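You operate a simulated robot arm through the tools that you are given. There is no shell and no other tool.

Carry out the task below with a simulated robot arm. There is one attempt and no reset: what you move stays moved.

Task
Put things in order on the top of the slide bench. At the end: the blue memory card from the top of the slide bench stands where the cream cloth weight stood; the purple cassette from the top of the slide bench stands on top of the harbour print on a cream board; the black cassette from the top of the slide bench stands where the purple cassette stood; the cream cloth weight from the top of the slide bench stands where the black cassette stood; whatever was shut is shut again. Leave all else as you found it, and nothing knocked over.
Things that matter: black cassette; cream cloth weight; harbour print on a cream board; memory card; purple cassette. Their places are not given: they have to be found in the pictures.

The check looks at the end state, three seconds after you hand in, the way a careful person would. Anything else that was tipped, shoved, dropped, spilled or broken makes it a failure. Flat cloth is picked up by pressing the open fingertips on it (5 to 10 N) and closing them slowly along it; thin cloth reads only 2 to 8 mm in the jaws.

Robot
A 6-joint arm with a two-finger parallel gripper, fixed in place. Base frame: the origin is on the floor under the middle of its stand, x ahead of it, y to its left, z up; the work surface is at about z = 800. Units: mm, rad, N and s.
With the tool pointing down near the work surface it reaches from about 340 to 760 mm from the base axis. Its first joint turns from -1.152 to 1.152 rad. Payload 2.45 kg.
Tool frame: the origin (TCP) lies between the finger pads and is the grasp point; the fingertips stand 24 mm ahead of it; z points along the fingers, y is the line along which they close. The gripper opens to 68 mm. The fingers are 17 mm wide and 10 mm thick; the gripper's body (40 by 70 mm) begins 41 mm behind the TCP.
Orientation is that of the tool frame in the base frame, as a unit quaternion [w, x, y, z]. With the fingers straight down and closing along the base's y, the tool's x points along the base's -x, its y along +y and its z along -z.

Tools
- The arm moves only by the tool play_rows. Its argument "series" is a list of rows, each an object (a shift or turn left out is 0, a gripper value left out holds the last) with "slide": the shift along the tool's x, y, z in mm, a list of three; "angular": the turn, a rotation vector about the tool's x, y, z in rad, a list of three; "jaw": the finger opening in mm, from 0 to 68. In form: [{"slide": [x, y, z], "angular": [rx, ry, rz], "jaw": jaw}, ...]. A call has 1 to 20 rows; each row shifts and turns the commanded pose from where the row before left it, along the tool's axes as they then stand. A row lasts 0.2 s, in which the tool goes at most 50 mm and 0.15 rad; a call with a longer step from one row to the next is refused whole, and so is a gripper value outside its range. Where a pose cannot be reached the arm comes as near as it can. A force on the tool above 40 N (or 10 N above the force at the start of the call, whichever is more), or a blocked arm, ends the call early, and 0.2 s more pass. Each finger travels about 108 mm/s and halts on what it meets, pressing with about 23 N; the grip force reading is that of the motor and also rises with nothing between the fingers. The clock runs only during rows and for 0.2 s after the last one: add rows that do not move to give the fingers time. The reply holds the time, the measured pose of the TCP, the force on the tool along the base axes, the opening and the grip force, in the units named above and with some noise, with the torque about the TCP (base axes, N m) and any sound that the robot's microphone picked up, and new pictures: "pictures" is both (left out), scene, wrist or none.
- Cameras (640 x 400 px; columns grow to the right, rows downward): "scene" is fixed at [176.4, 423.8, 1461.3]; the picture's right is [-0.64, -0.77, 0.00], its down [-0.46, 0.38, -0.81] and it looks along [0.62, -0.52, -0.59] (base axes); focal length 325 px, centre (320, 200). "wrist" rides on the gripper at [84, 11, -75] in the tool frame; the picture's right is [-0.13, 0.99, 0.00], its down [-0.60, -0.08, -0.79] and it looks along [-0.79, -0.10, 0.61] (tool axes); focal length 251 px, centre (320, 200).
- point_at(camera, pixels): there is no depth. For up to 12 entries [column, row, z] of the newest picture of that camera ("zoom" is the newest enlarged one), the place [x, y] in the base frame at which the ray of that pixel passes the height z, good to about 2 mm. No time passes.
- close_up(camera, box): a new picture of the part [left, top, right, bottom] of that camera's present view, enlarged. No time passes.
- job_done(): hands the job in; it is judged then, once.

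Unless the task says otherwise, let go and move clear before handing in.

The tools are called after ">>>" by a JSON object that holds its "name" and its "arguments". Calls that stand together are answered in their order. play_rows: Moves the arm, as the interface text tells. Its arguments: {"type":"object","properties":{"series":{"type":"array","items":{"type":"object","properties":{"slide":{"type":"array","items":{"type":"number"}},"angular":{"type":"array","items":{"type":"number"}},"jaw":{"type":"number"}}}},"pictures":{"type":"string","enum":["both","scene","wrist","none"]}},"required":["series"]} The other tools are called the same way: point_at (camera, pixels) gives the place at which the rays of pixels pass given heights; close_up (camera, box) takes an enlarged picture of a part of a camera's view; job_done () hands the job in.

At the start:

```text
clock: 0.0
ee_pos: [424.1, -115.4, 1124.5]
orientation: [0.0, 0.001, 1.0, 0.0]
force: [-0.3, 0.4, -0.4]
ft_torque: [-0.04, -0.05, 0.0]
grip_width: 68.0
grasp_force: 0.1
```

scene: 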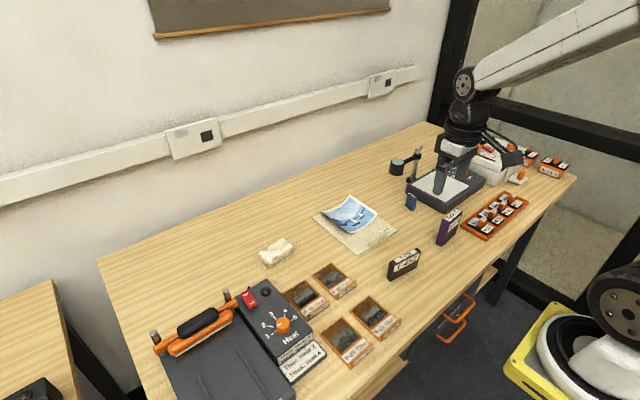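
wrist: 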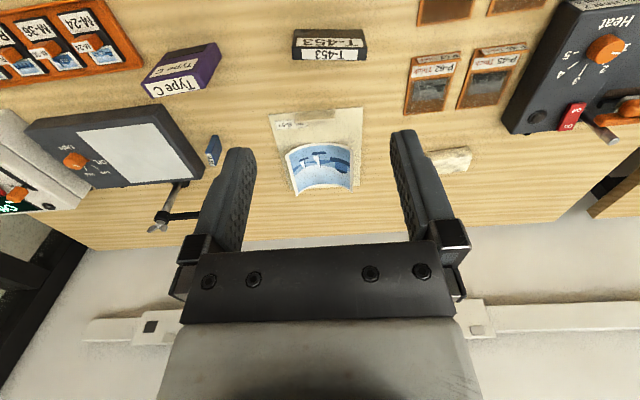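

The scene shows a bench with the cream weight near (277,252), the print near (352,222), the black cassette near (403,264), the purple cassette near (449,227) and the blue memory card near (411,202). I'll enlarge these before moving.

>>> {"name": "close_up", "arguments": {"camera": "scene", "box": [370, 130, 530, 230]}}

>>> {"name": "close_up", "arguments": {"camera": "scene", "box": [240, 180, 480, 330]}}

>>> {"name": "close_up", "arguments": {"camera": "wrist", "box": [120, 0, 500, 240]}}

```text
4.00 times, centred on (450, 180) of scene
```

zoom: 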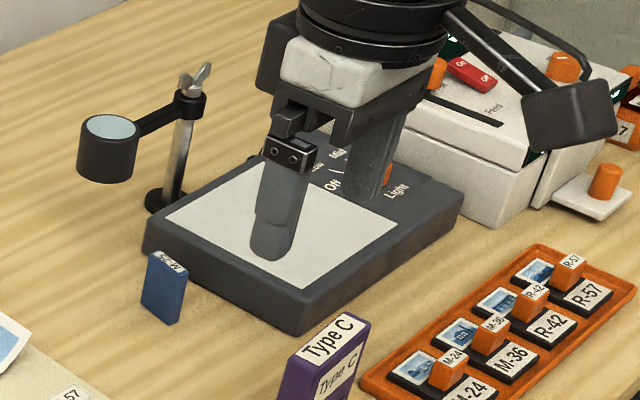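

```text
2.67 times, centred on (360, 255) of scene
```

zoom: 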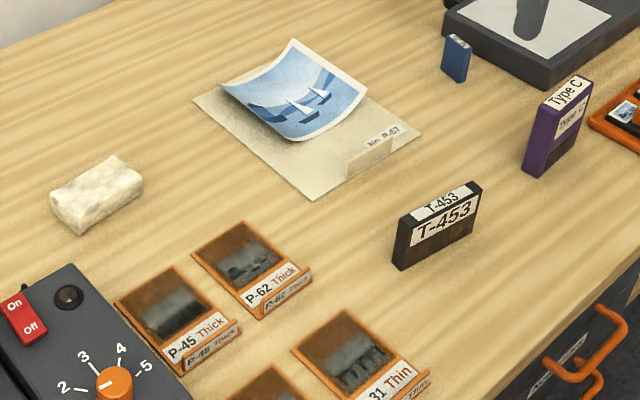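

```text
1.67 times, centred on (310, 120) of wrist
```

zoom: 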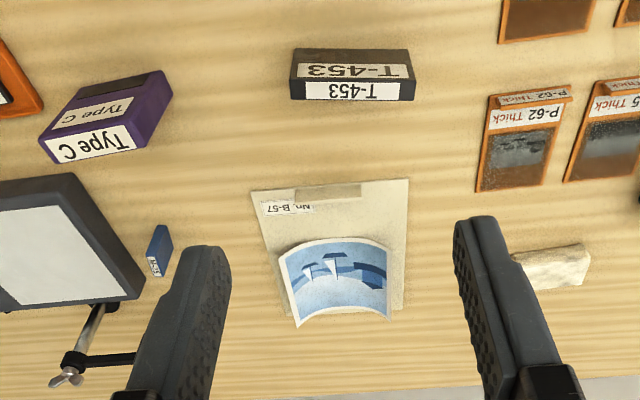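

The black and purple cassettes and the card all stand upright, and the print is curled on its board. I'll zoom in on each object to pick out exact corners.

>>> {"name": "close_up", "arguments": {"camera": "scene", "box": [372, 240, 436, 290]}}

>>> {"name": "point_at", "arguments": {"camera": "scene", "pixels": [[390, 281, 800], [417, 267, 800], [405, 209, 800], [415, 212, 800], [437, 242, 800], [444, 246, 800], [460, 227, 800], [261, 265, 800], [294, 252, 800], [313, 217, 800], [358, 254, 800], [398, 230, 800]]}}

```text
8.00 times, centred on (404, 265) of scene
```

zoom: 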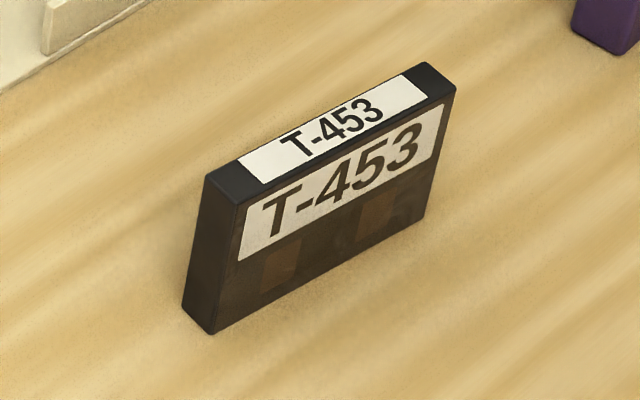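

```text
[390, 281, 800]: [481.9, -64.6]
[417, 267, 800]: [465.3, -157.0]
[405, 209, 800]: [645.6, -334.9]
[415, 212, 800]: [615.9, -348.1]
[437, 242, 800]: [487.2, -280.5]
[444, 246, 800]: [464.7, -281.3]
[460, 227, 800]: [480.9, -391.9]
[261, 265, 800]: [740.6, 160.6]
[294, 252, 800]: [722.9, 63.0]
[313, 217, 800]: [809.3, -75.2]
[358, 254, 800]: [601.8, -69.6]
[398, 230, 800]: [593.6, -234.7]
```

The black cassette's corners are clear in the zoom: bottom (183,305), (215,335), (425,215) and top (205,178), (237,205), (455,90), (425,63). I'll compare these with the wrist rays to fix heights.

>>> {"name": "point_at", "arguments": {"camera": "zoom", "pixels": [[183, 305, 800], [214, 335, 800], [425, 218, 800], [205, 178, 840], [237, 205, 840], [455, 90, 840], [425, 63, 840], [205, 178, 860], [237, 205, 860], [455, 90, 860], [425, 63, 860]]}}

>>> {"name": "point_at", "arguments": {"camera": "wrist", "pixels": [[270, 115, 800], [365, 107.5, 800], [362, 187, 800], [270, 115, 790], [365, 107.5, 790], [270, 115, 810], [365, 107.5, 810]]}}

```text
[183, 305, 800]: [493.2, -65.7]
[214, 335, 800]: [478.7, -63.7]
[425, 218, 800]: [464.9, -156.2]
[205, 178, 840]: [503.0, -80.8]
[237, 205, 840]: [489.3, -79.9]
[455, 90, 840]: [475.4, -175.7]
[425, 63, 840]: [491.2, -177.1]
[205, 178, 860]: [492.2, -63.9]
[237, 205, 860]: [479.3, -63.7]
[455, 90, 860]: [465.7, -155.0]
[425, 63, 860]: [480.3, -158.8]
```

```text
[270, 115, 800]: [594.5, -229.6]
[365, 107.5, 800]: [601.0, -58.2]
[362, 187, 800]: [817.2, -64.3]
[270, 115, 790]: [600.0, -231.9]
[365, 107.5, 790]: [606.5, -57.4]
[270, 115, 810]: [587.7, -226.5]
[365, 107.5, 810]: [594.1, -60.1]
```

The bench is at z≈800, and the black cassette is about 93×15×60 mm centred near (479,-111), its long axis about 8° off y. Next I'll zoom on the purple cassette.

>>> {"name": "close_up", "arguments": {"camera": "scene", "box": [418, 200, 482, 250]}}

```text
8.00 times, centred on (450, 225) of scene
```

zoom: 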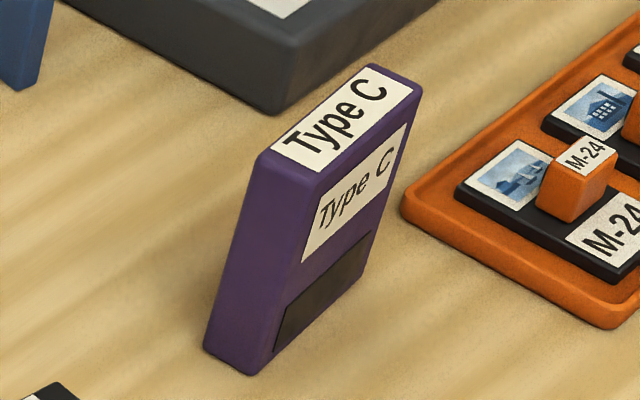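

The purple cassette's bottom corners are at zoom (205,347), (252,375) and (365,277), with its top at (257,155), (315,184), (423,88) and (370,65). I'll convert these at several heights.

>>> {"name": "point_at", "arguments": {"camera": "zoom", "pixels": [[204, 348, 800], [252, 375, 800], [365, 277, 800], [257, 155, 900], [315, 184, 900], [423, 88, 900], [370, 65, 900], [257, 155, 890], [315, 184, 890], [423, 88, 890], [370, 65, 890]]}}

>>> {"name": "close_up", "arguments": {"camera": "scene", "box": [386, 182, 434, 219]}}

```text
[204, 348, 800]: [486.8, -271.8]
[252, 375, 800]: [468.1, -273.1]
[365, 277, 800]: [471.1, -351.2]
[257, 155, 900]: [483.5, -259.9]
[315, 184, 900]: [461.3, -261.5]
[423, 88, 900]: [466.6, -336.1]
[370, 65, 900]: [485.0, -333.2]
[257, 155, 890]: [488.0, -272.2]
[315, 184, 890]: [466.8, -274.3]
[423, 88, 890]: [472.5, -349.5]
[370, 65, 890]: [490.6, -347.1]
```

```text
10.81 times, centred on (410, 200) of scene
```

zoom: 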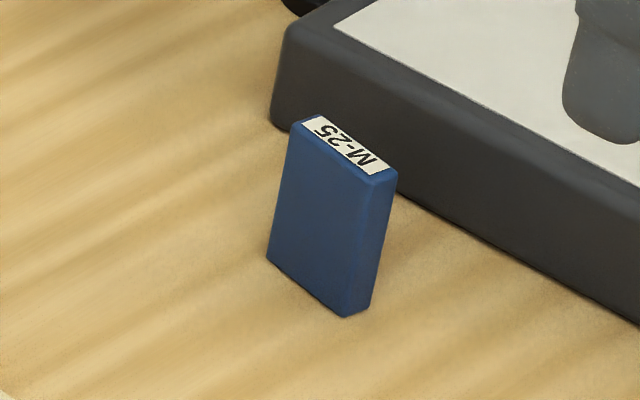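

The purple cassette is about 20×77×90 mm centred near (479,-311). The card's corners are at zoom bottom (267,259), (344,317), (368,307) and top (290,125), (367,183), (398,172), (322,114).

>>> {"name": "point_at", "arguments": {"camera": "zoom", "pixels": [[267, 259, 800], [344, 317, 800], [368, 307, 800], [290, 125, 840], [367, 184, 840], [398, 171, 840], [320, 113, 840], [290, 125, 835], [367, 184, 835], [398, 171, 835], [320, 113, 835]]}}

>>> {"name": "close_up", "arguments": {"camera": "scene", "box": [253, 230, 301, 267]}}

```text
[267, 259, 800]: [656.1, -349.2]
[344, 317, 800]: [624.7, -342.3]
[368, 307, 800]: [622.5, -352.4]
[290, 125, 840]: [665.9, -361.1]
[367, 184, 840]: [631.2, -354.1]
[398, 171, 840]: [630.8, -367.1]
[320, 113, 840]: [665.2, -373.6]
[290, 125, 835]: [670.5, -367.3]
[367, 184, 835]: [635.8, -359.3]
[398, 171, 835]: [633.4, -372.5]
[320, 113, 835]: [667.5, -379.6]
```

```text
10.81 times, centred on (277, 248) of scene
```

zoom: 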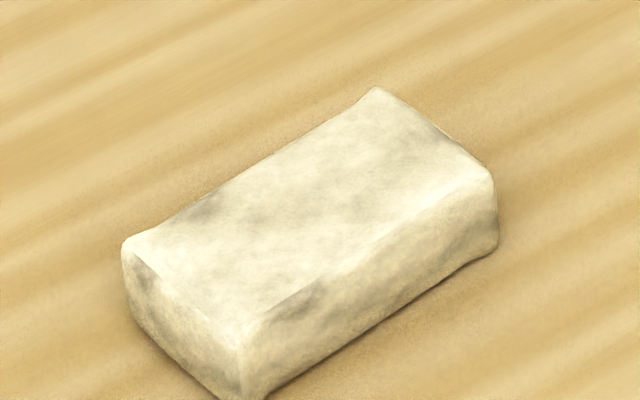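

The card is about 34×12×50 mm centred near (639,-351), with its thin axis about 12° off y. For the weight I'll take a slightly wider zoom so all its corners show, and zoom on the print as well.

>>> {"name": "close_up", "arguments": {"camera": "scene", "box": [304, 185, 404, 262]}}

>>> {"name": "close_up", "arguments": {"camera": "scene", "box": [248, 230, 308, 277]}}

```text
5.19 times, centred on (354, 224) of scene
```

zoom: 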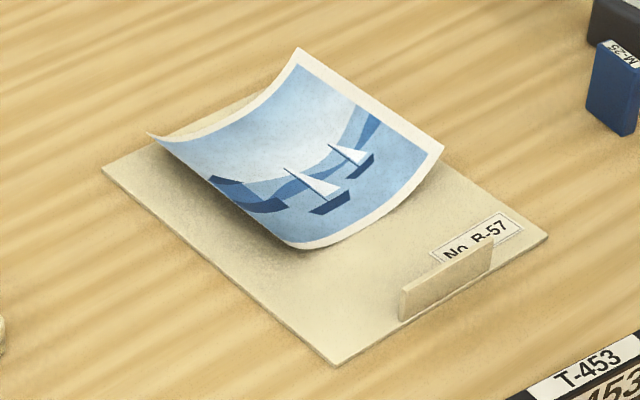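

```text
8.51 times, centred on (278, 254) of scene
```

zoom: 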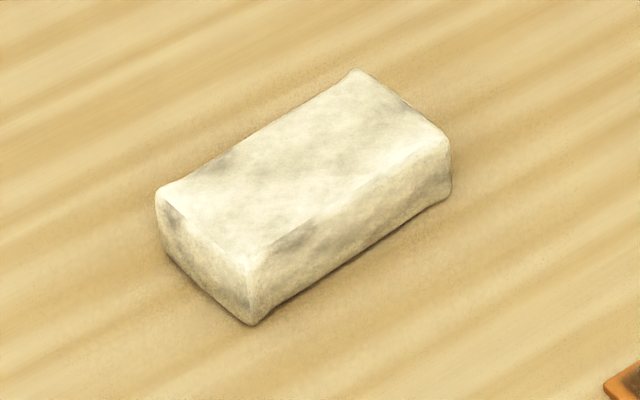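

The whole weight shows in the last zoom: top corners (157,190), (357,70), (450,140), (252,255) and bottom (253,326), (451,197), (165,250). I'll get their coordinates.

>>> {"name": "point_at", "arguments": {"camera": "zoom", "pixels": [[253, 326, 800], [451, 197, 800], [163, 250, 800], [157, 192, 820], [357, 70, 820], [450, 142, 820], [252, 258, 820], [157, 192, 825], [357, 70, 825], [450, 142, 825], [252, 258, 825]]}}

>>> {"name": "close_up", "arguments": {"camera": "scene", "box": [304, 185, 404, 262]}}

```text
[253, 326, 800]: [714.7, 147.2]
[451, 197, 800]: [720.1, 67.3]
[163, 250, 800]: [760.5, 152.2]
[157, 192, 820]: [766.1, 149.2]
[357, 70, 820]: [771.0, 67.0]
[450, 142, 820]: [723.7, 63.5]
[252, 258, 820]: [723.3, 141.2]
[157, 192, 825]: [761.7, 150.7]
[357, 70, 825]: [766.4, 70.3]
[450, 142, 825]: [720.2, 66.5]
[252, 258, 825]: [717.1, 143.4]
```

```text
5.19 times, centred on (354, 224) of scene
```

zoom: 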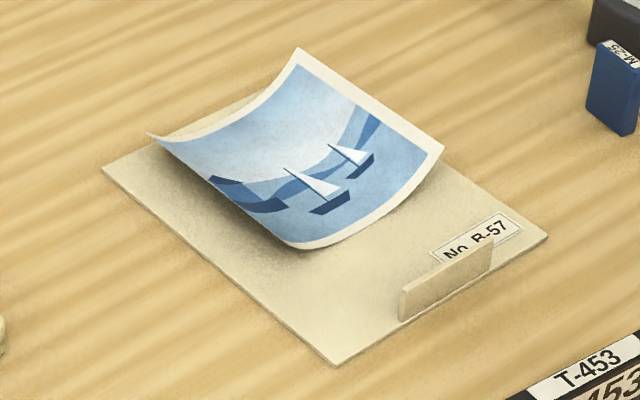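

The weight is about 46×81×26 mm centred near (741,108), which is reachable at radius 749. Next come the print and board corners.

>>> {"name": "point_at", "arguments": {"camera": "zoom", "pixels": [[103, 170, 800], [335, 366, 800], [548, 236, 800], [400, 320, 803], [490, 268, 803], [148, 133, 820], [297, 48, 820], [443, 148, 820], [297, 248, 803], [297, 248, 820], [297, 248, 810], [220, 150, 803]]}}

>>> {"name": "close_up", "arguments": {"camera": "wrist", "box": [256, 95, 384, 200]}}

```text
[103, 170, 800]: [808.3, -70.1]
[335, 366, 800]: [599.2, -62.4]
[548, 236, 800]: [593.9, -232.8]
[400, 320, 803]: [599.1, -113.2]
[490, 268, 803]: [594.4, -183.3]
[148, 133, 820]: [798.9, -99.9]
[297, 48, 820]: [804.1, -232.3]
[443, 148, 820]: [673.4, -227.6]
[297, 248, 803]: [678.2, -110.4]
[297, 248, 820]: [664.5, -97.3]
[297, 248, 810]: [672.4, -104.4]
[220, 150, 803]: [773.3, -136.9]
```

```text
3.81 times, centred on (320, 148) of wrist
```

zoom: 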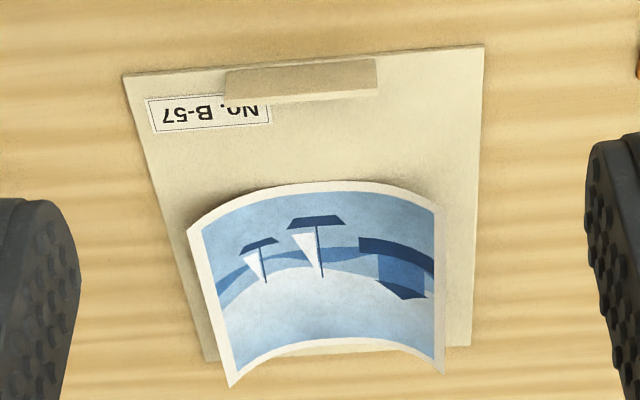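

I'll triangulate the print's lifted edges using the wrist zoom corners (187,232), (435,210), (230,387) and (442,373).

>>> {"name": "point_at", "arguments": {"camera": "zoom", "pixels": [[187, 232, 820], [435, 210, 820], [230, 387, 820], [442, 373, 820], [187, 232, 830], [435, 210, 830], [230, 387, 830], [442, 373, 830], [310, 183, 803], [335, 340, 803], [225, 98, 803], [378, 93, 803]]}}

>>> {"name": "point_at", "arguments": {"camera": "scene", "pixels": [[332.5, 210.6, 830], [361.2, 194.2, 830], [389.4, 213.5, 830], [361.2, 232.8, 830], [332.5, 210.6, 840], [361.2, 194.2, 840], [389.4, 213.5, 840], [361.2, 232.8, 840]]}}

```text
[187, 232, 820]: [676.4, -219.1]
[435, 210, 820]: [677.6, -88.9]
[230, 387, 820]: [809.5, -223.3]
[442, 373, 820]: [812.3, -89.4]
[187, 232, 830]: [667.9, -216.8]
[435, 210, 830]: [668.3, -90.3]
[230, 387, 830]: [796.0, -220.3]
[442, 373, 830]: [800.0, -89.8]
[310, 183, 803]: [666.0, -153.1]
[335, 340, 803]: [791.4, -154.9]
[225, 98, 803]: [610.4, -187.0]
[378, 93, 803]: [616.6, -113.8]
```

```text
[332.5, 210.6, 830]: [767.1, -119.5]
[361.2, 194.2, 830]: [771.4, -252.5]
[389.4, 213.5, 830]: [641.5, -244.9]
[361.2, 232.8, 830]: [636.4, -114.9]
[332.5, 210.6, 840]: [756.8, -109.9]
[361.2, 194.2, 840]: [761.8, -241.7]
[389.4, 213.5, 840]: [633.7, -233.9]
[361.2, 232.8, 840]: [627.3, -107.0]
```

The print's sides lift to about z≈830 with the valley along x at y≈-153, so the cassette can stand in that valley turned 90°. Next I'll place the obstacles: the light table corner, loupe and stand, slide tray and heat box.

>>> {"name": "point_at", "arguments": {"camera": "scene", "pixels": [[444.4, 214, 800], [406, 190, 800], [397, 172, 850], [397, 172, 870], [397, 172, 890], [411, 178.7, 800], [418, 149, 880], [460, 229, 800], [249, 300, 840], [252, 290, 840], [265, 292, 840], [225, 292, 880]]}}

>>> {"name": "close_up", "arguments": {"camera": "wrist", "box": [100, 90, 260, 240]}}

>>> {"name": "close_up", "arguments": {"camera": "scene", "box": [150, 260, 330, 400]}}

```text
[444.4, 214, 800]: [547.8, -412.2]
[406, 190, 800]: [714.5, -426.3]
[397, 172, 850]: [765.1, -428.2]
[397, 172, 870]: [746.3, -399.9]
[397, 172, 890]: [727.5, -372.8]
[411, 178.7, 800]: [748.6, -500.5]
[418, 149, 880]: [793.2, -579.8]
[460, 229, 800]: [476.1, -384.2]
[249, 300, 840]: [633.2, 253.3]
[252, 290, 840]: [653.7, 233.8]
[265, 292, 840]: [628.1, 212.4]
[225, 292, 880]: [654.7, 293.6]
```

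```text
2.67 times, centred on (180, 165) of wrist
```

zoom: 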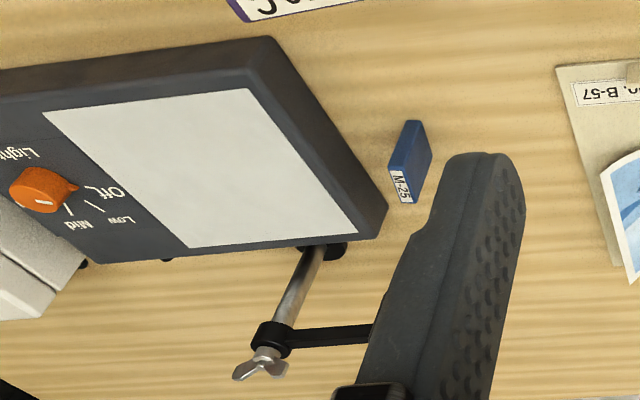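

```text
2.86 times, centred on (240, 330) of scene
```

zoom: 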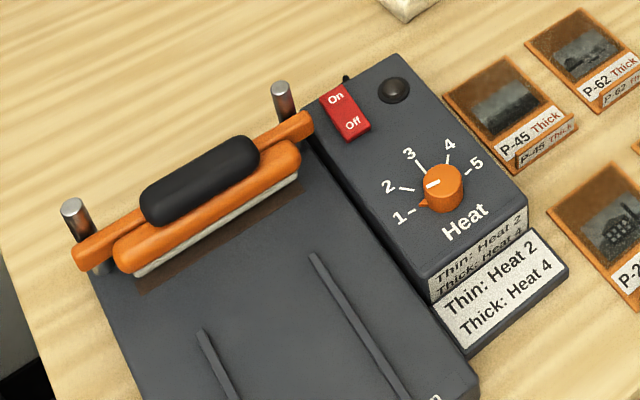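

The light table edge is at y≈-412 and the heat box lies beyond y≈210, so every grasp has room. I'll move above the purple cassette at z=1000 and turn the jaws about 87° to close along its thin side.

>>> {"name": "play_rows", "arguments": {"series": [{"slide": [-9.15, -32.6, 20.75], "jaw": 68}, {"slide": [-9.15, -32.6, 20.75]}, {"slide": [-9.15, -32.6, 20.75]}, {"slide": [-9.15, -32.6, 20.75]}, {"slide": [-9.15, -32.6, 20.75]}, {"slide": [-9.15, -32.6, 20.75]}, {"angular": [0, 0, 0.1387]}, {"angular": [0, 0, 0.1387]}, {"angular": [0, 0, 0.1387]}, {"angular": [0, 0, 0.1387]}, {"angular": [0, 0, 0.1387]}, {"angular": [0, 0, 0.1387]}, {"angular": [0, 0, 0.1387]}, {"angular": [0, 0, 0.1387]}, {"angular": [0, 0, 0.1387]}, {"angular": [0, 0, 0.1387]}, {"angular": [0, 0, 0.1387]}, {}]}}

```text
clock: 3.8
ee_pos: [479.7, -309.8, 1000.8]
orientation: [0.001, 0.692, 0.722, 0.0]
force: [0.1, 0.2, -0.5]
ft_torque: [0.0, 0.01, 0.04]
grip_width: 68.1
grasp_force: 0.1
```

scene: 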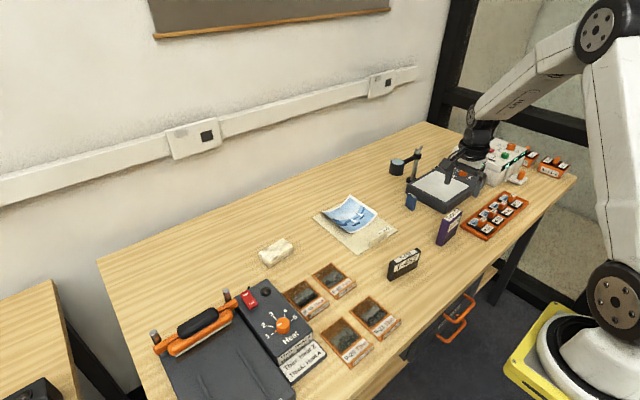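
wrist: 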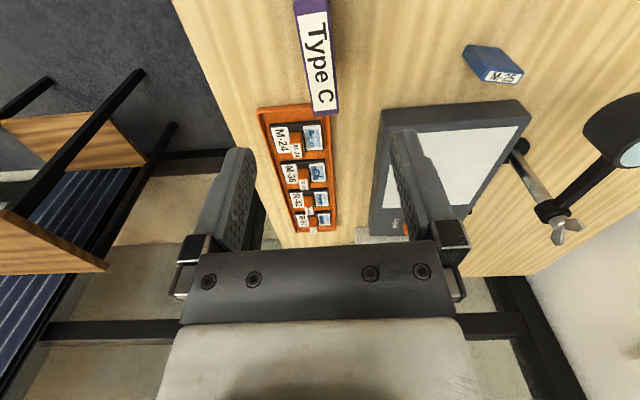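

The pose reads (479.7,-309.8,1000.8) and the purple cassette's far top edge shows in the wrist view at about (312,117)–(339,108). I'll check its position against the jaws.

>>> {"name": "point_at", "arguments": {"camera": "wrist", "pixels": [[313, 117, 890], [339, 110, 890], [294, 5, 890], [333, 5, 890], [467, 50, 850], [490, 83, 850], [521, 75, 850], [590, 120, 870], [640, 95, 870], [600, 155, 870]]}}

>>> {"name": "close_up", "arguments": {"camera": "wrist", "box": [260, 0, 420, 100]}}

```text
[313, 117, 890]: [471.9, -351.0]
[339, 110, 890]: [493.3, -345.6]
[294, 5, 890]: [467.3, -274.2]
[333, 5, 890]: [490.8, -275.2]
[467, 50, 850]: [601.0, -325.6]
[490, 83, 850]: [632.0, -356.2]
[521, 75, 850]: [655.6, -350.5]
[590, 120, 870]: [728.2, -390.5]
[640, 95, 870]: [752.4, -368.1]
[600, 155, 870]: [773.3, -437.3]
```

```text
4.00 times, centred on (340, 50) of wrist
```

zoom: 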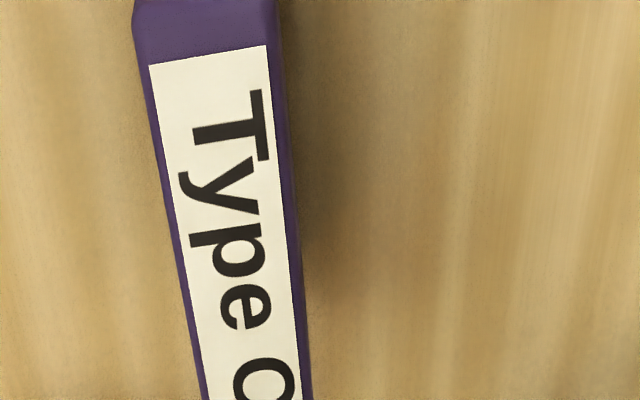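

The wrist view agrees: the cassette spans x 467–491 and y -350 to -273, centred on the jaws. I'll descend to z≈862 and close gently.

>>> {"name": "play_rows", "arguments": {"series": [{"slide": [0, 0, 35]}, {"slide": [0, 0, 35]}, {"slide": [0, 0, 30]}, {"slide": [0, 0, 20]}, {"slide": [0, 0, 18]}, {}, {"jaw": 50}, {"jaw": 36}, {"jaw": 28}, {"jaw": 22}, {"jaw": 15}, {"jaw": 10}, {}, {}]}}

```text
clock: 6.8
ee_pos: [478.9, -309.8, 860.5]
orientation: [0.0, 0.691, 0.723, 0.0]
force: [0.9, 0.1, 1.6]
ft_torque: [-0.07, -0.06, -0.01]
grip_width: 22.0
grasp_force: 22.8
```

scene: 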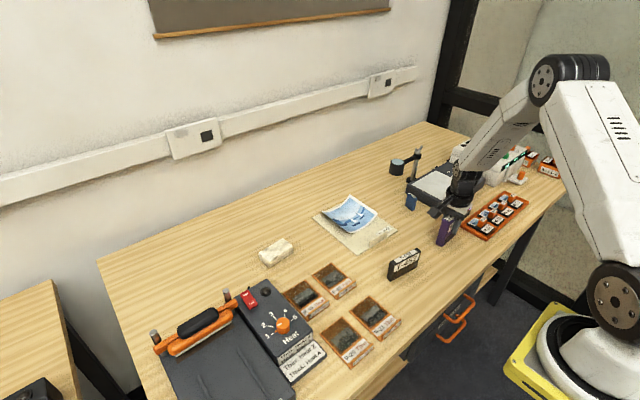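
wrist: 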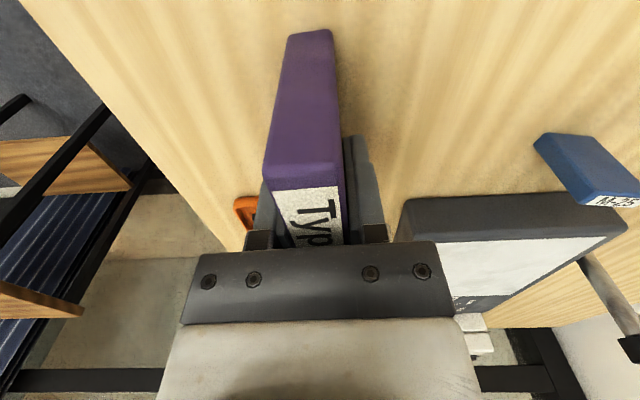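

The jaws hold the purple cassette at 22.0 mm with 22.8 N, gripping 60 mm above its base. I'll lift 120 mm and turn it back about 85° to line up with the print's valley.

>>> {"name": "play_rows", "arguments": {"series": [{"slide": [0, 0, -15]}, {"slide": [0, 0, -35]}, {"slide": [0, 0, -35]}, {"slide": [0, 0, -35]}, {"angular": [0, 0, -0.1354]}, {"angular": [0, 0, -0.1354]}, {"angular": [0, 0, -0.1354]}, {"angular": [0, 0, -0.1354]}, {"angular": [0, 0, -0.1354]}, {"angular": [0, 0, -0.1354]}, {"angular": [0, 0, -0.1354]}, {"angular": [0, 0, -0.1354]}, {"angular": [0, 0, -0.1354]}, {"angular": [0, 0, -0.1354]}, {"angular": [0, 0, -0.1354]}, {}]}}

```text
clock: 10.2
ee_pos: [479.6, -310.4, 981.7]
orientation: [0.0, 0.017, 1.0, 0.0]
force: [0.0, 0.4, 0.0]
ft_torque: [-0.04, 0.01, -0.01]
grip_width: 10.2
grasp_force: 0.1
```

scene: 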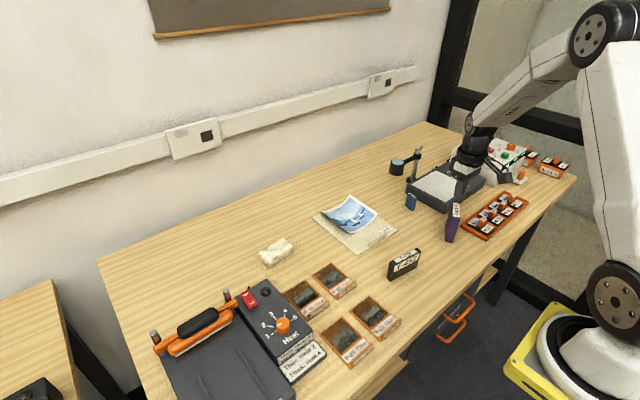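
wrist: 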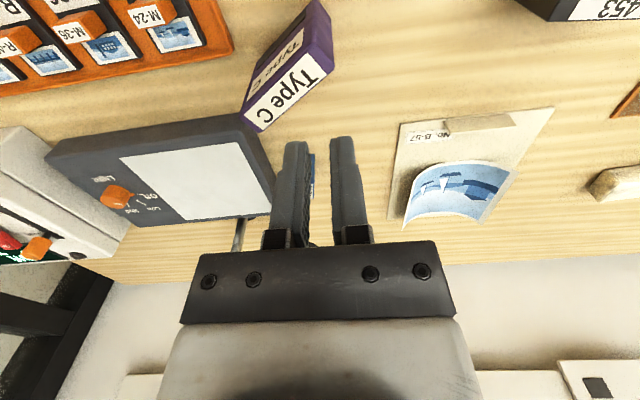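

The grip slipped: the jaws read 10.2 mm and the purple cassette is back on the bench at scene (453,222), turned a little. I'll look closely to see whether it still stands.

>>> {"name": "close_up", "arguments": {"camera": "scene", "box": [418, 196, 482, 246]}}

>>> {"name": "close_up", "arguments": {"camera": "wrist", "box": [200, 0, 400, 140]}}

```text
8.00 times, centred on (450, 221) of scene
```

zoom: 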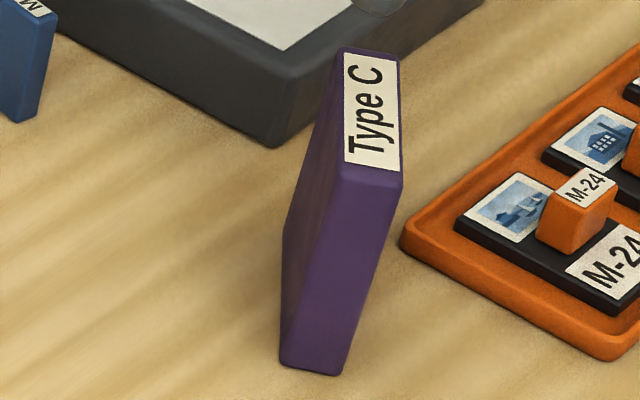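

```text
2.86 times, centred on (300, 70) of wrist
```

zoom: 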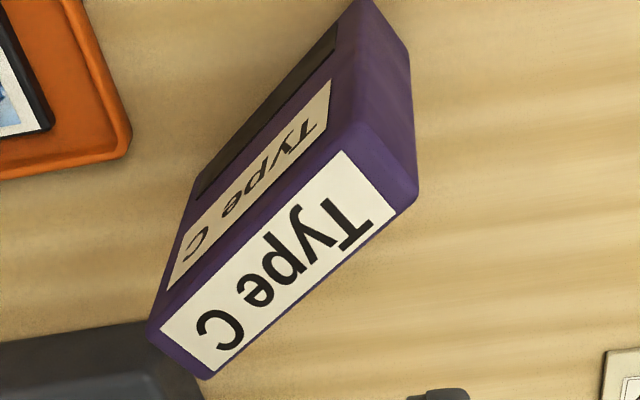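

It still stands upright, rotated about 30°. I'll get its new corners from the wrist view (tops near zoom (150,340), (210,380), (418,190), (345,115)...) and the scene.

>>> {"name": "point_at", "arguments": {"camera": "zoom", "pixels": [[148, 335, 890], [210, 380, 890], [416, 195, 890], [340, 150, 890]]}}

>>> {"name": "point_at", "arguments": {"camera": "scene", "pixels": [[445, 241.4, 800], [452.6, 243, 800], [452.2, 218, 890], [460.2, 219.5, 890], [459.8, 202.8, 890], [452.5, 202, 890]]}}

```text
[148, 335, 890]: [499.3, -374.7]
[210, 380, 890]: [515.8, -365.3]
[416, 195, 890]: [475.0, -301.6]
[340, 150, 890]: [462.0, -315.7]
```

```text
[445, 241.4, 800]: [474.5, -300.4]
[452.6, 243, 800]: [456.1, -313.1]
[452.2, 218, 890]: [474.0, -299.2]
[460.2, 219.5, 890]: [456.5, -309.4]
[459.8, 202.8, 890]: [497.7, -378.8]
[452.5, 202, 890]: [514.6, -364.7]
```

The cassette now stands at about (486,-338), thin axis at about 58°, and nothing else looks disturbed. I'll open, turn to match and centre over it, then regrip and lift far more slowly while watching for slip.

>>> {"name": "play_rows", "arguments": {"series": [{"angular": [0, 0, 0.1394], "jaw": 55}, {"angular": [0, 0, 0.1394]}, {"angular": [0, 0, 0.1394]}, {"angular": [0, 0, 0.1394]}, {"angular": [0, 0, 0.1394]}, {"angular": [0, 0, 0.1394]}, {"angular": [0, 0, 0.1394]}, {"slide": [-27.1, -9.5, 0]}, {}]}}

>>> {"name": "point_at", "arguments": {"camera": "scene", "pixels": [[460.5, 228, 800], [496, 242, 800], [500, 210, 815]]}}

```text
clock: 12.2
ee_pos: [483.3, -338.9, 982.8]
orientation: [0.0, 0.485, 0.874, 0.0]
force: [-0.1, 0.1, 0.3]
ft_torque: [0.0, 0.05, 0.0]
grip_width: 55.2
grasp_force: 0.2
```

scene: 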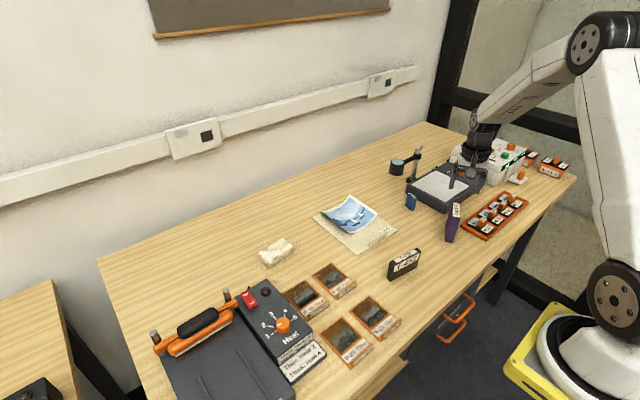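
wrist: 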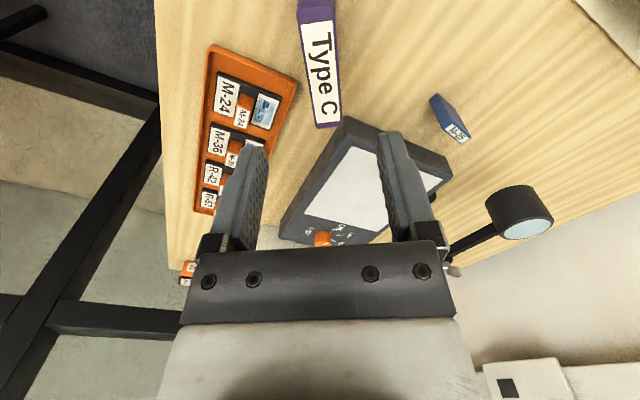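

```text
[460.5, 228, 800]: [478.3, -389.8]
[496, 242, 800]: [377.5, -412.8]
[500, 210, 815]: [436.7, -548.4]
```

The cassette lies between the jaws, with its far top edge at wrist (317,129)–(343,121). I'll check its exact centre.

>>> {"name": "point_at", "arguments": {"camera": "wrist", "pixels": [[317, 129, 890], [343, 121, 890], [297, 5, 890], [337, 5, 890], [345, 60, 890], [307, 60, 890]]}}

```text
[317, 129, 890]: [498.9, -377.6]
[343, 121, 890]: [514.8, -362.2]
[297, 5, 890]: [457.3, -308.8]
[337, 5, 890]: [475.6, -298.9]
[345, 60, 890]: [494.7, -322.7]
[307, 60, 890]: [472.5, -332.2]
```

Its centre is about (486.5,-338), so I'll shift 3 mm along the jaw axis, go down to z≈856 and close. Then I'll lift just 6 mm to read the load.

>>> {"name": "play_rows", "arguments": {"series": [{"slide": [-1, 2.9, 35]}, {"slide": [0, 0, 35]}, {"slide": [0, 0, 30]}, {"slide": [0, 0, 16]}, {"slide": [0, 0, 10]}, {}, {"jaw": 40}, {"jaw": 30}, {"jaw": 22}, {"jaw": 10}, {"jaw": 0}, {}, {}, {}]}}

>>> {"name": "play_rows", "arguments": {"series": [{"slide": [0, 0, -2]}, {"slide": [0, 0, -2]}, {"slide": [0, 0, -2]}, {}, {}, {}]}}

```text
clock: 15.2
ee_pos: [489.0, -338.3, 855.1]
orientation: [0.0, 0.484, 0.875, 0.0]
force: [-0.6, -0.7, -0.7]
ft_torque: [-0.03, -0.04, -0.03]
grip_width: 21.7
grasp_force: 23.1
```

scene: 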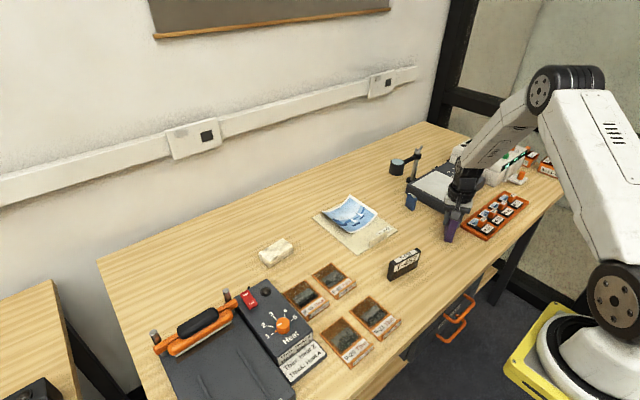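
wrist: 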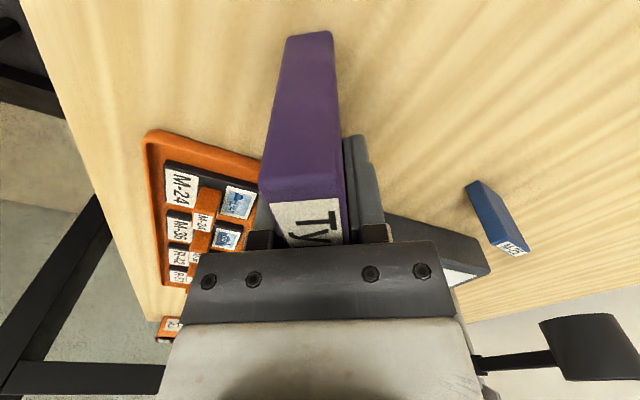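

```text
clock: 16.6
ee_pos: [488.6, -338.7, 861.7]
orientation: [0.0, 0.484, 0.875, 0.0]
force: [0.4, 0.7, -2.1]
ft_torque: [-0.01, -0.03, 0.01]
grip_width: 21.7
grasp_force: 23.4
```

scene: 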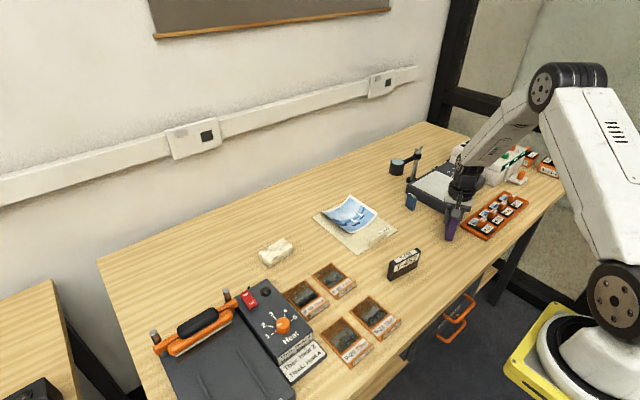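
wrist: 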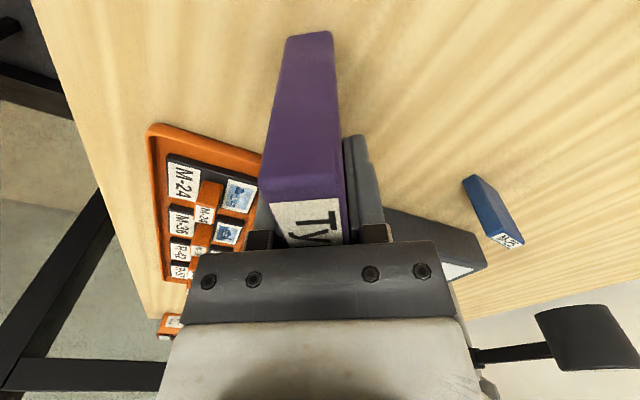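

It's lifted 6.6 mm and the load changed by only about 1.5 N. The cassette sits unchanged in the wrist view (top corner at row 31), so nothing is slipping. I'll keep lifting in small rows and check again.

>>> {"name": "play_rows", "arguments": {"series": [{"slide": [0, 0, -4]}, {"slide": [0, 0, -6]}, {"slide": [0, 0, -8]}, {"slide": [0, 0, -8]}, {"slide": [0, 0, -6]}, {"slide": [0, 0, -3]}, {}, {}, {}]}}

```text
clock: 18.6
ee_pos: [488.7, -339.9, 896.8]
orientation: [0.0, 0.485, 0.875, 0.0]
force: [-0.3, -0.4, -1.2]
ft_torque: [-0.01, 0.0, 0.0]
grip_width: 21.7
grasp_force: 23.2
```

scene: 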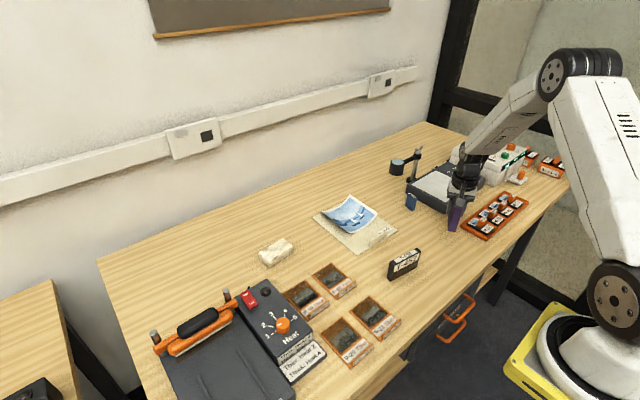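
wrist: 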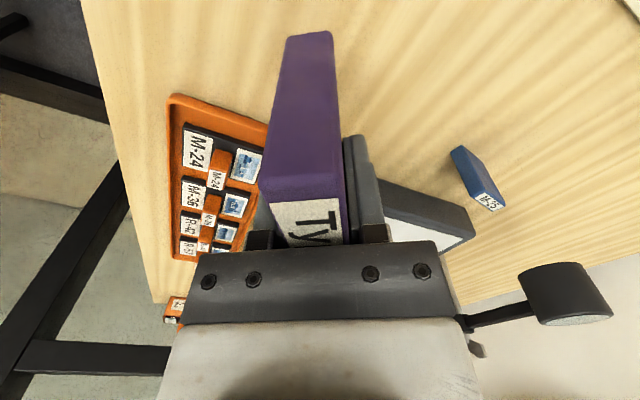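

Still no slip with the cassette 42 mm up. I'll raise it 38 mm more in gentle rows and start the turn back toward the valley at a low rate.

>>> {"name": "play_rows", "arguments": {"series": [{"slide": [0, 0, -4]}, {"slide": [0, 0, -8]}, {"slide": [0, 0, -10]}, {"slide": [0, 0, -8]}, {"slide": [0, 0, -5]}, {"slide": [0, 0, -3]}, {}, {"angular": [0, 0, -0.02]}, {"angular": [0, 0, -0.04]}, {"angular": [0, 0, -0.06]}, {"angular": [0, 0, -0.06]}, {"angular": [0, 0, -0.06]}, {"angular": [0, 0, -0.04]}, {"angular": [0, 0, -0.02]}, {}]}}

```text
clock: 21.8
ee_pos: [487.5, -337.1, 934.1]
orientation: [0.0, 0.349, 0.937, 0.0]
force: [-0.6, 0.1, -1.6]
ft_torque: [0.03, 0.01, -0.02]
grip_width: 21.9
grasp_force: 23.3
```

scene: 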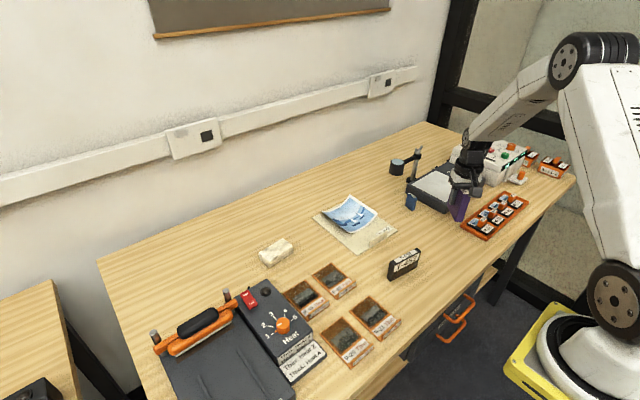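
wrist: 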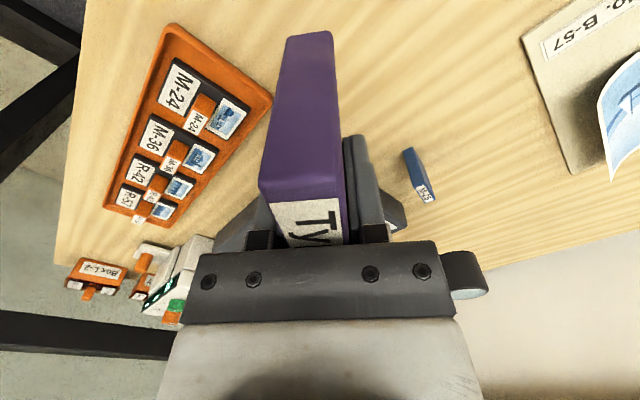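

The cassette is holding steady and θ is about 41°. I'll finish the turn gently, about 0.676 rad more.

>>> {"name": "play_rows", "arguments": {"series": [{"angular": [0, 0, -0.03]}, {"angular": [0, 0, -0.05]}, {"angular": [0, 0, -0.07]}, {"angular": [0, 0, -0.08]}, {"angular": [0, 0, -0.08]}, {"angular": [0, 0, -0.08]}, {"angular": [0, 0, -0.08]}, {"angular": [0, 0, -0.08]}, {"angular": [0, 0, -0.06]}, {"angular": [0, 0, -0.04]}, {"angular": [0, 0, -0.026]}, {}]}}

```text
clock: 24.4
ee_pos: [489.6, -338.1, 935.6]
orientation: [0.0, 0.018, 1.0, -0.001]
force: [-0.2, -0.7, -2.2]
ft_torque: [0.0, 0.0, -0.02]
grip_width: 21.6
grasp_force: 22.9
```

scene: 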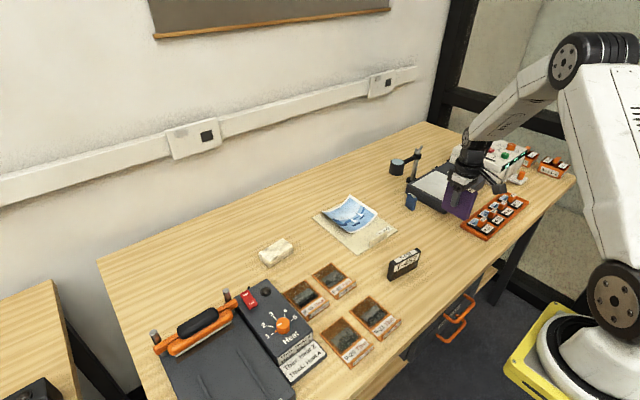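
wrist: 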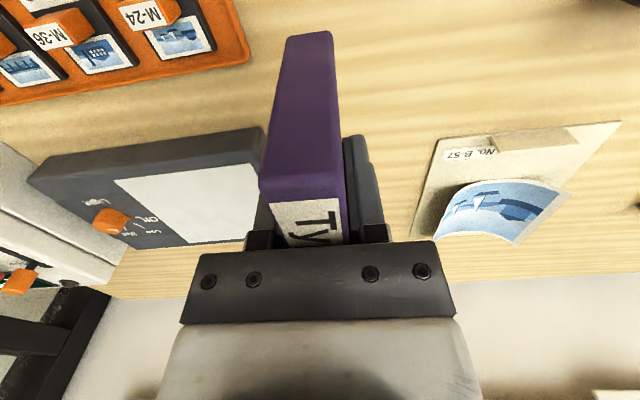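

The turn is done (θ≈2°) and the cassette is still gripped at 21.6 mm. I'll carry it across at the same height to above the print's valley at about (725,-153).

>>> {"name": "play_rows", "arguments": {"series": [{"slide": [-4.58, 3.87, 0]}, {"slide": [-9.16, 7.74, 0]}, {"slide": [-13.75, 11.61, 0]}, {"slide": [-18.33, 15.48, 0]}, {"slide": [-18.33, 15.48, 0]}, {"slide": [-18.33, 15.48, 0]}, {"slide": [-18.33, 15.48, 0]}, {"slide": [-18.33, 15.48, 0]}, {"slide": [-18.33, 15.48, 0]}, {"slide": [-18.33, 15.48, 0]}, {"slide": [-18.33, 15.48, 0]}, {"slide": [-18.33, 15.48, 0]}, {"slide": [-13.75, 11.61, 0]}, {"slide": [-9.16, 7.74, 0]}, {"slide": [-6.87, 5.81, 0]}, {"slide": [-4.58, 3.87, 0]}, {"slide": [-2.29, 1.94, 0]}, {}]}}

```text
clock: 28.2
ee_pos: [725.6, -153.5, 933.7]
orientation: [0.0, 0.018, 1.0, -0.001]
force: [0.6, -0.4, -2.3]
ft_torque: [0.01, -0.01, 0.01]
grip_width: 22.1
grasp_force: 22.8
```

scene: 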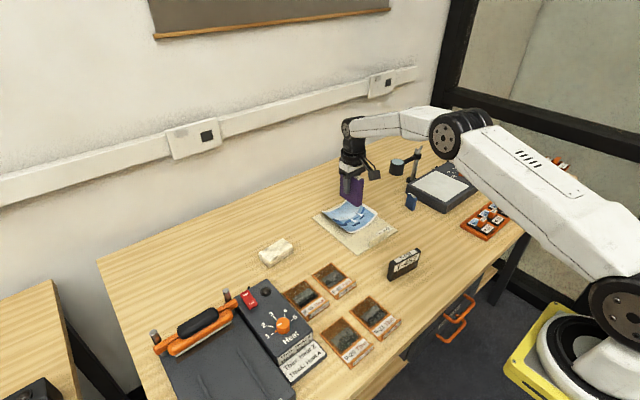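
wrist: 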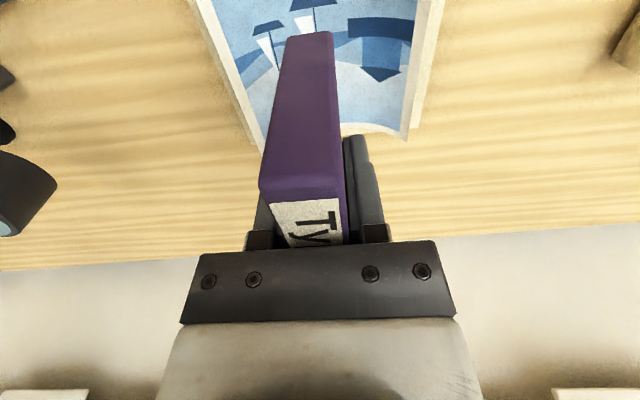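

The cassette hangs above the print at (725.6,-153.5), with its base about 75 mm above the print. I'll zoom both views to check it's centred in the valley.

>>> {"name": "close_up", "arguments": {"camera": "scene", "box": [304, 175, 404, 252]}}

>>> {"name": "close_up", "arguments": {"camera": "wrist", "box": [190, 0, 450, 160]}}

```text
5.19 times, centred on (354, 214) of scene
```

zoom: 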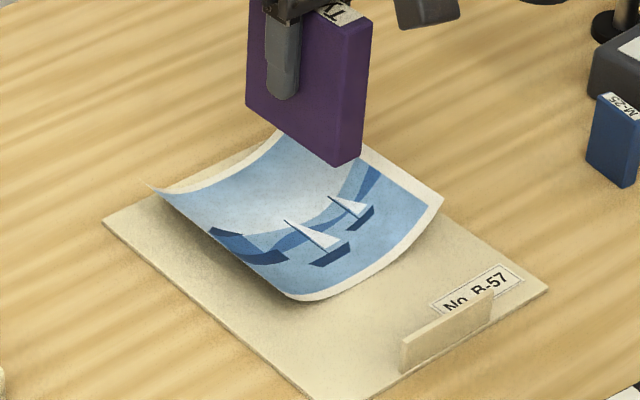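

```text
2.46 times, centred on (320, 80) of wrist
```

zoom: 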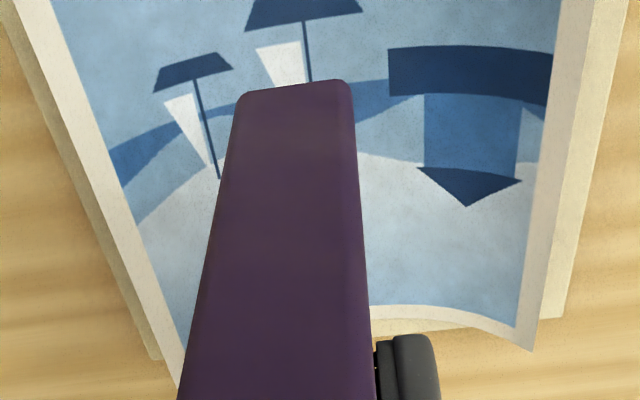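

Cassette bottom corners appear at scene (340,195.7), (356.3,207.3), (361.7,205.7). I'll check where these sit at the base height.

>>> {"name": "point_at", "arguments": {"camera": "scene", "pixels": [[339.9, 195.7, 879], [356.3, 207.3, 879], [361.7, 205.7, 879]]}}

>>> {"name": "point_at", "arguments": {"camera": "wrist", "pixels": [[320, 0, 805], [211, 12, 830], [432, 12, 830], [262, 155, 830], [404, 138, 830], [350, 127, 803], [350, 125, 805], [253, 145, 803], [420, 128, 803]]}}

```text
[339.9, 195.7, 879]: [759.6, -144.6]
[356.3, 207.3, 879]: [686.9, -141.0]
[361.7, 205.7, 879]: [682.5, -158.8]
```

```text
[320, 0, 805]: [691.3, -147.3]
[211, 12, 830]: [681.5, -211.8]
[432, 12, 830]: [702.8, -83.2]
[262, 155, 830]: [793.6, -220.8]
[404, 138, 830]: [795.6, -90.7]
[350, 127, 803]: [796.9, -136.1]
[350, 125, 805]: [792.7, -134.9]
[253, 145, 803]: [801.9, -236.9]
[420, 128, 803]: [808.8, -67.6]
```

The cassette's base spans x 684–762, y -142 to -162, right in the middle of the print. I'll lower slowly to just above contact.

>>> {"name": "play_rows", "arguments": {"series": [{"slide": [0, 0, 5]}, {"slide": [0, 0, 10]}, {"slide": [0, 0, 12]}, {"slide": [0, 0, 12]}, {"slide": [0, 0, 12]}, {"slide": [0, 0, 9]}, {"slide": [0, 0, 5]}, {"slide": [0, 0, 3]}, {}, {}]}}

>>> {"name": "close_up", "arguments": {"camera": "scene", "box": [304, 185, 404, 262]}}

```text
clock: 30.4
ee_pos: [726.7, -154.1, 866.1]
orientation: [0.0, 0.018, 1.0, 0.0]
force: [0.1, -1.2, -2.0]
ft_torque: [-0.03, 0.01, 0.01]
grip_width: 21.9
grasp_force: 23.4
```

scene: 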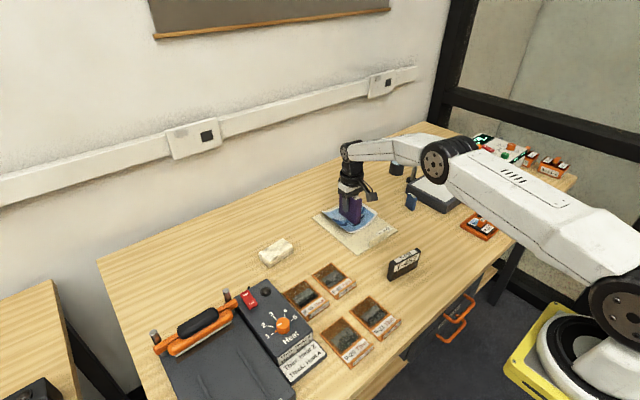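
wrist: 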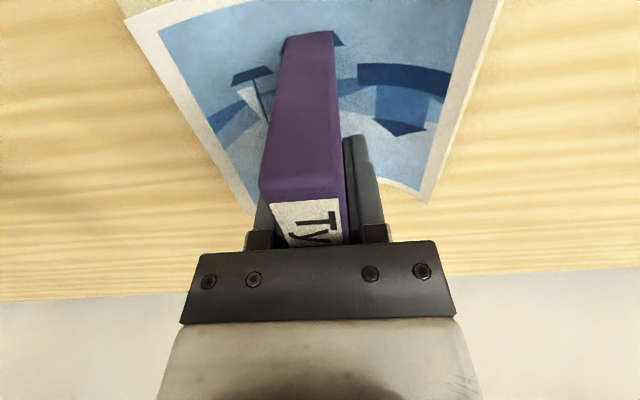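

```text
5.19 times, centred on (354, 224) of scene
```

zoom: 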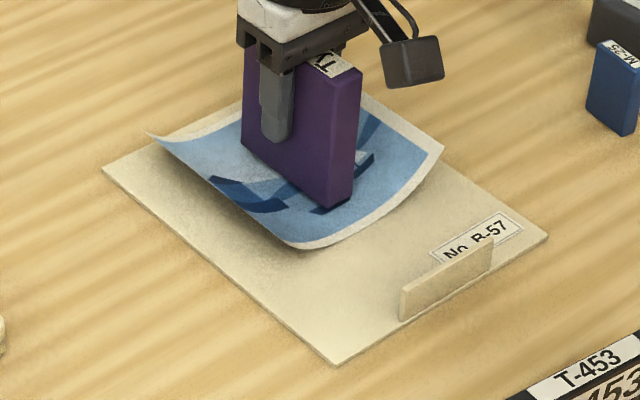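

The base is about 8 mm above the valley and force is unchanged. I'll creep down in 1 mm rows and watch for contact.

>>> {"name": "play_rows", "arguments": {"series": [{"slide": [0, 0, 1]}, {"slide": [0, 0, 1]}, {"slide": [0, 0, 1]}, {"slide": [0, 0, 1]}, {}], "pictures": "none"}}

>>> {"name": "play_rows", "arguments": {"series": [{"slide": [0, 0, 0.8]}, {"slide": [0, 0, 0.8]}, {}], "pictures": "none"}}

>>> {"name": "play_rows", "arguments": {"series": [{"slide": [0, 0, 0.7]}, {"slide": [0, 0, 0.7]}, {}], "pictures": "scene"}}

```text
clock: 31.6
ee_pos: [723.7, -153.9, 862.4]
orientation: [0.0, 0.019, 1.0, 0.0]
force: [0.5, 0.1, -1.6]
ft_torque: [0.0, -0.01, -0.01]
grip_width: 21.7
grasp_force: 22.9
```

```text
clock: 32.4
ee_pos: [725.2, -152.5, 859.7]
orientation: [0.0, 0.019, 1.0, 0.0]
force: [0.2, -0.2, -1.2]
ft_torque: [0.03, -0.02, 0.0]
grip_width: 21.6
grasp_force: 23.1
```

```text
clock: 33.2
ee_pos: [725.1, -153.8, 859.2]
orientation: [0.0, 0.019, 1.0, -0.001]
force: [-2.3, 0.7, 8.0]
ft_torque: [0.08, 0.29, 0.02]
grip_width: 21.9
grasp_force: 23.2
```

scene: 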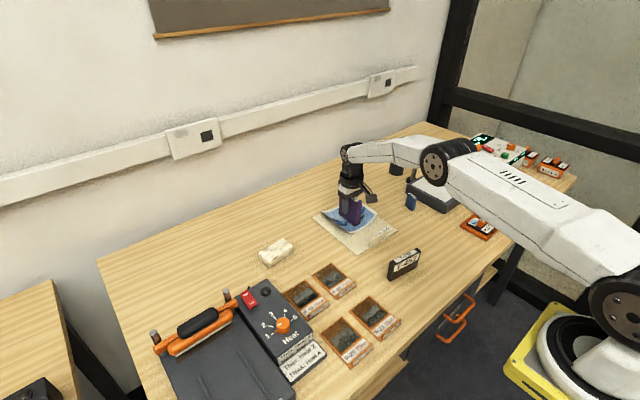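

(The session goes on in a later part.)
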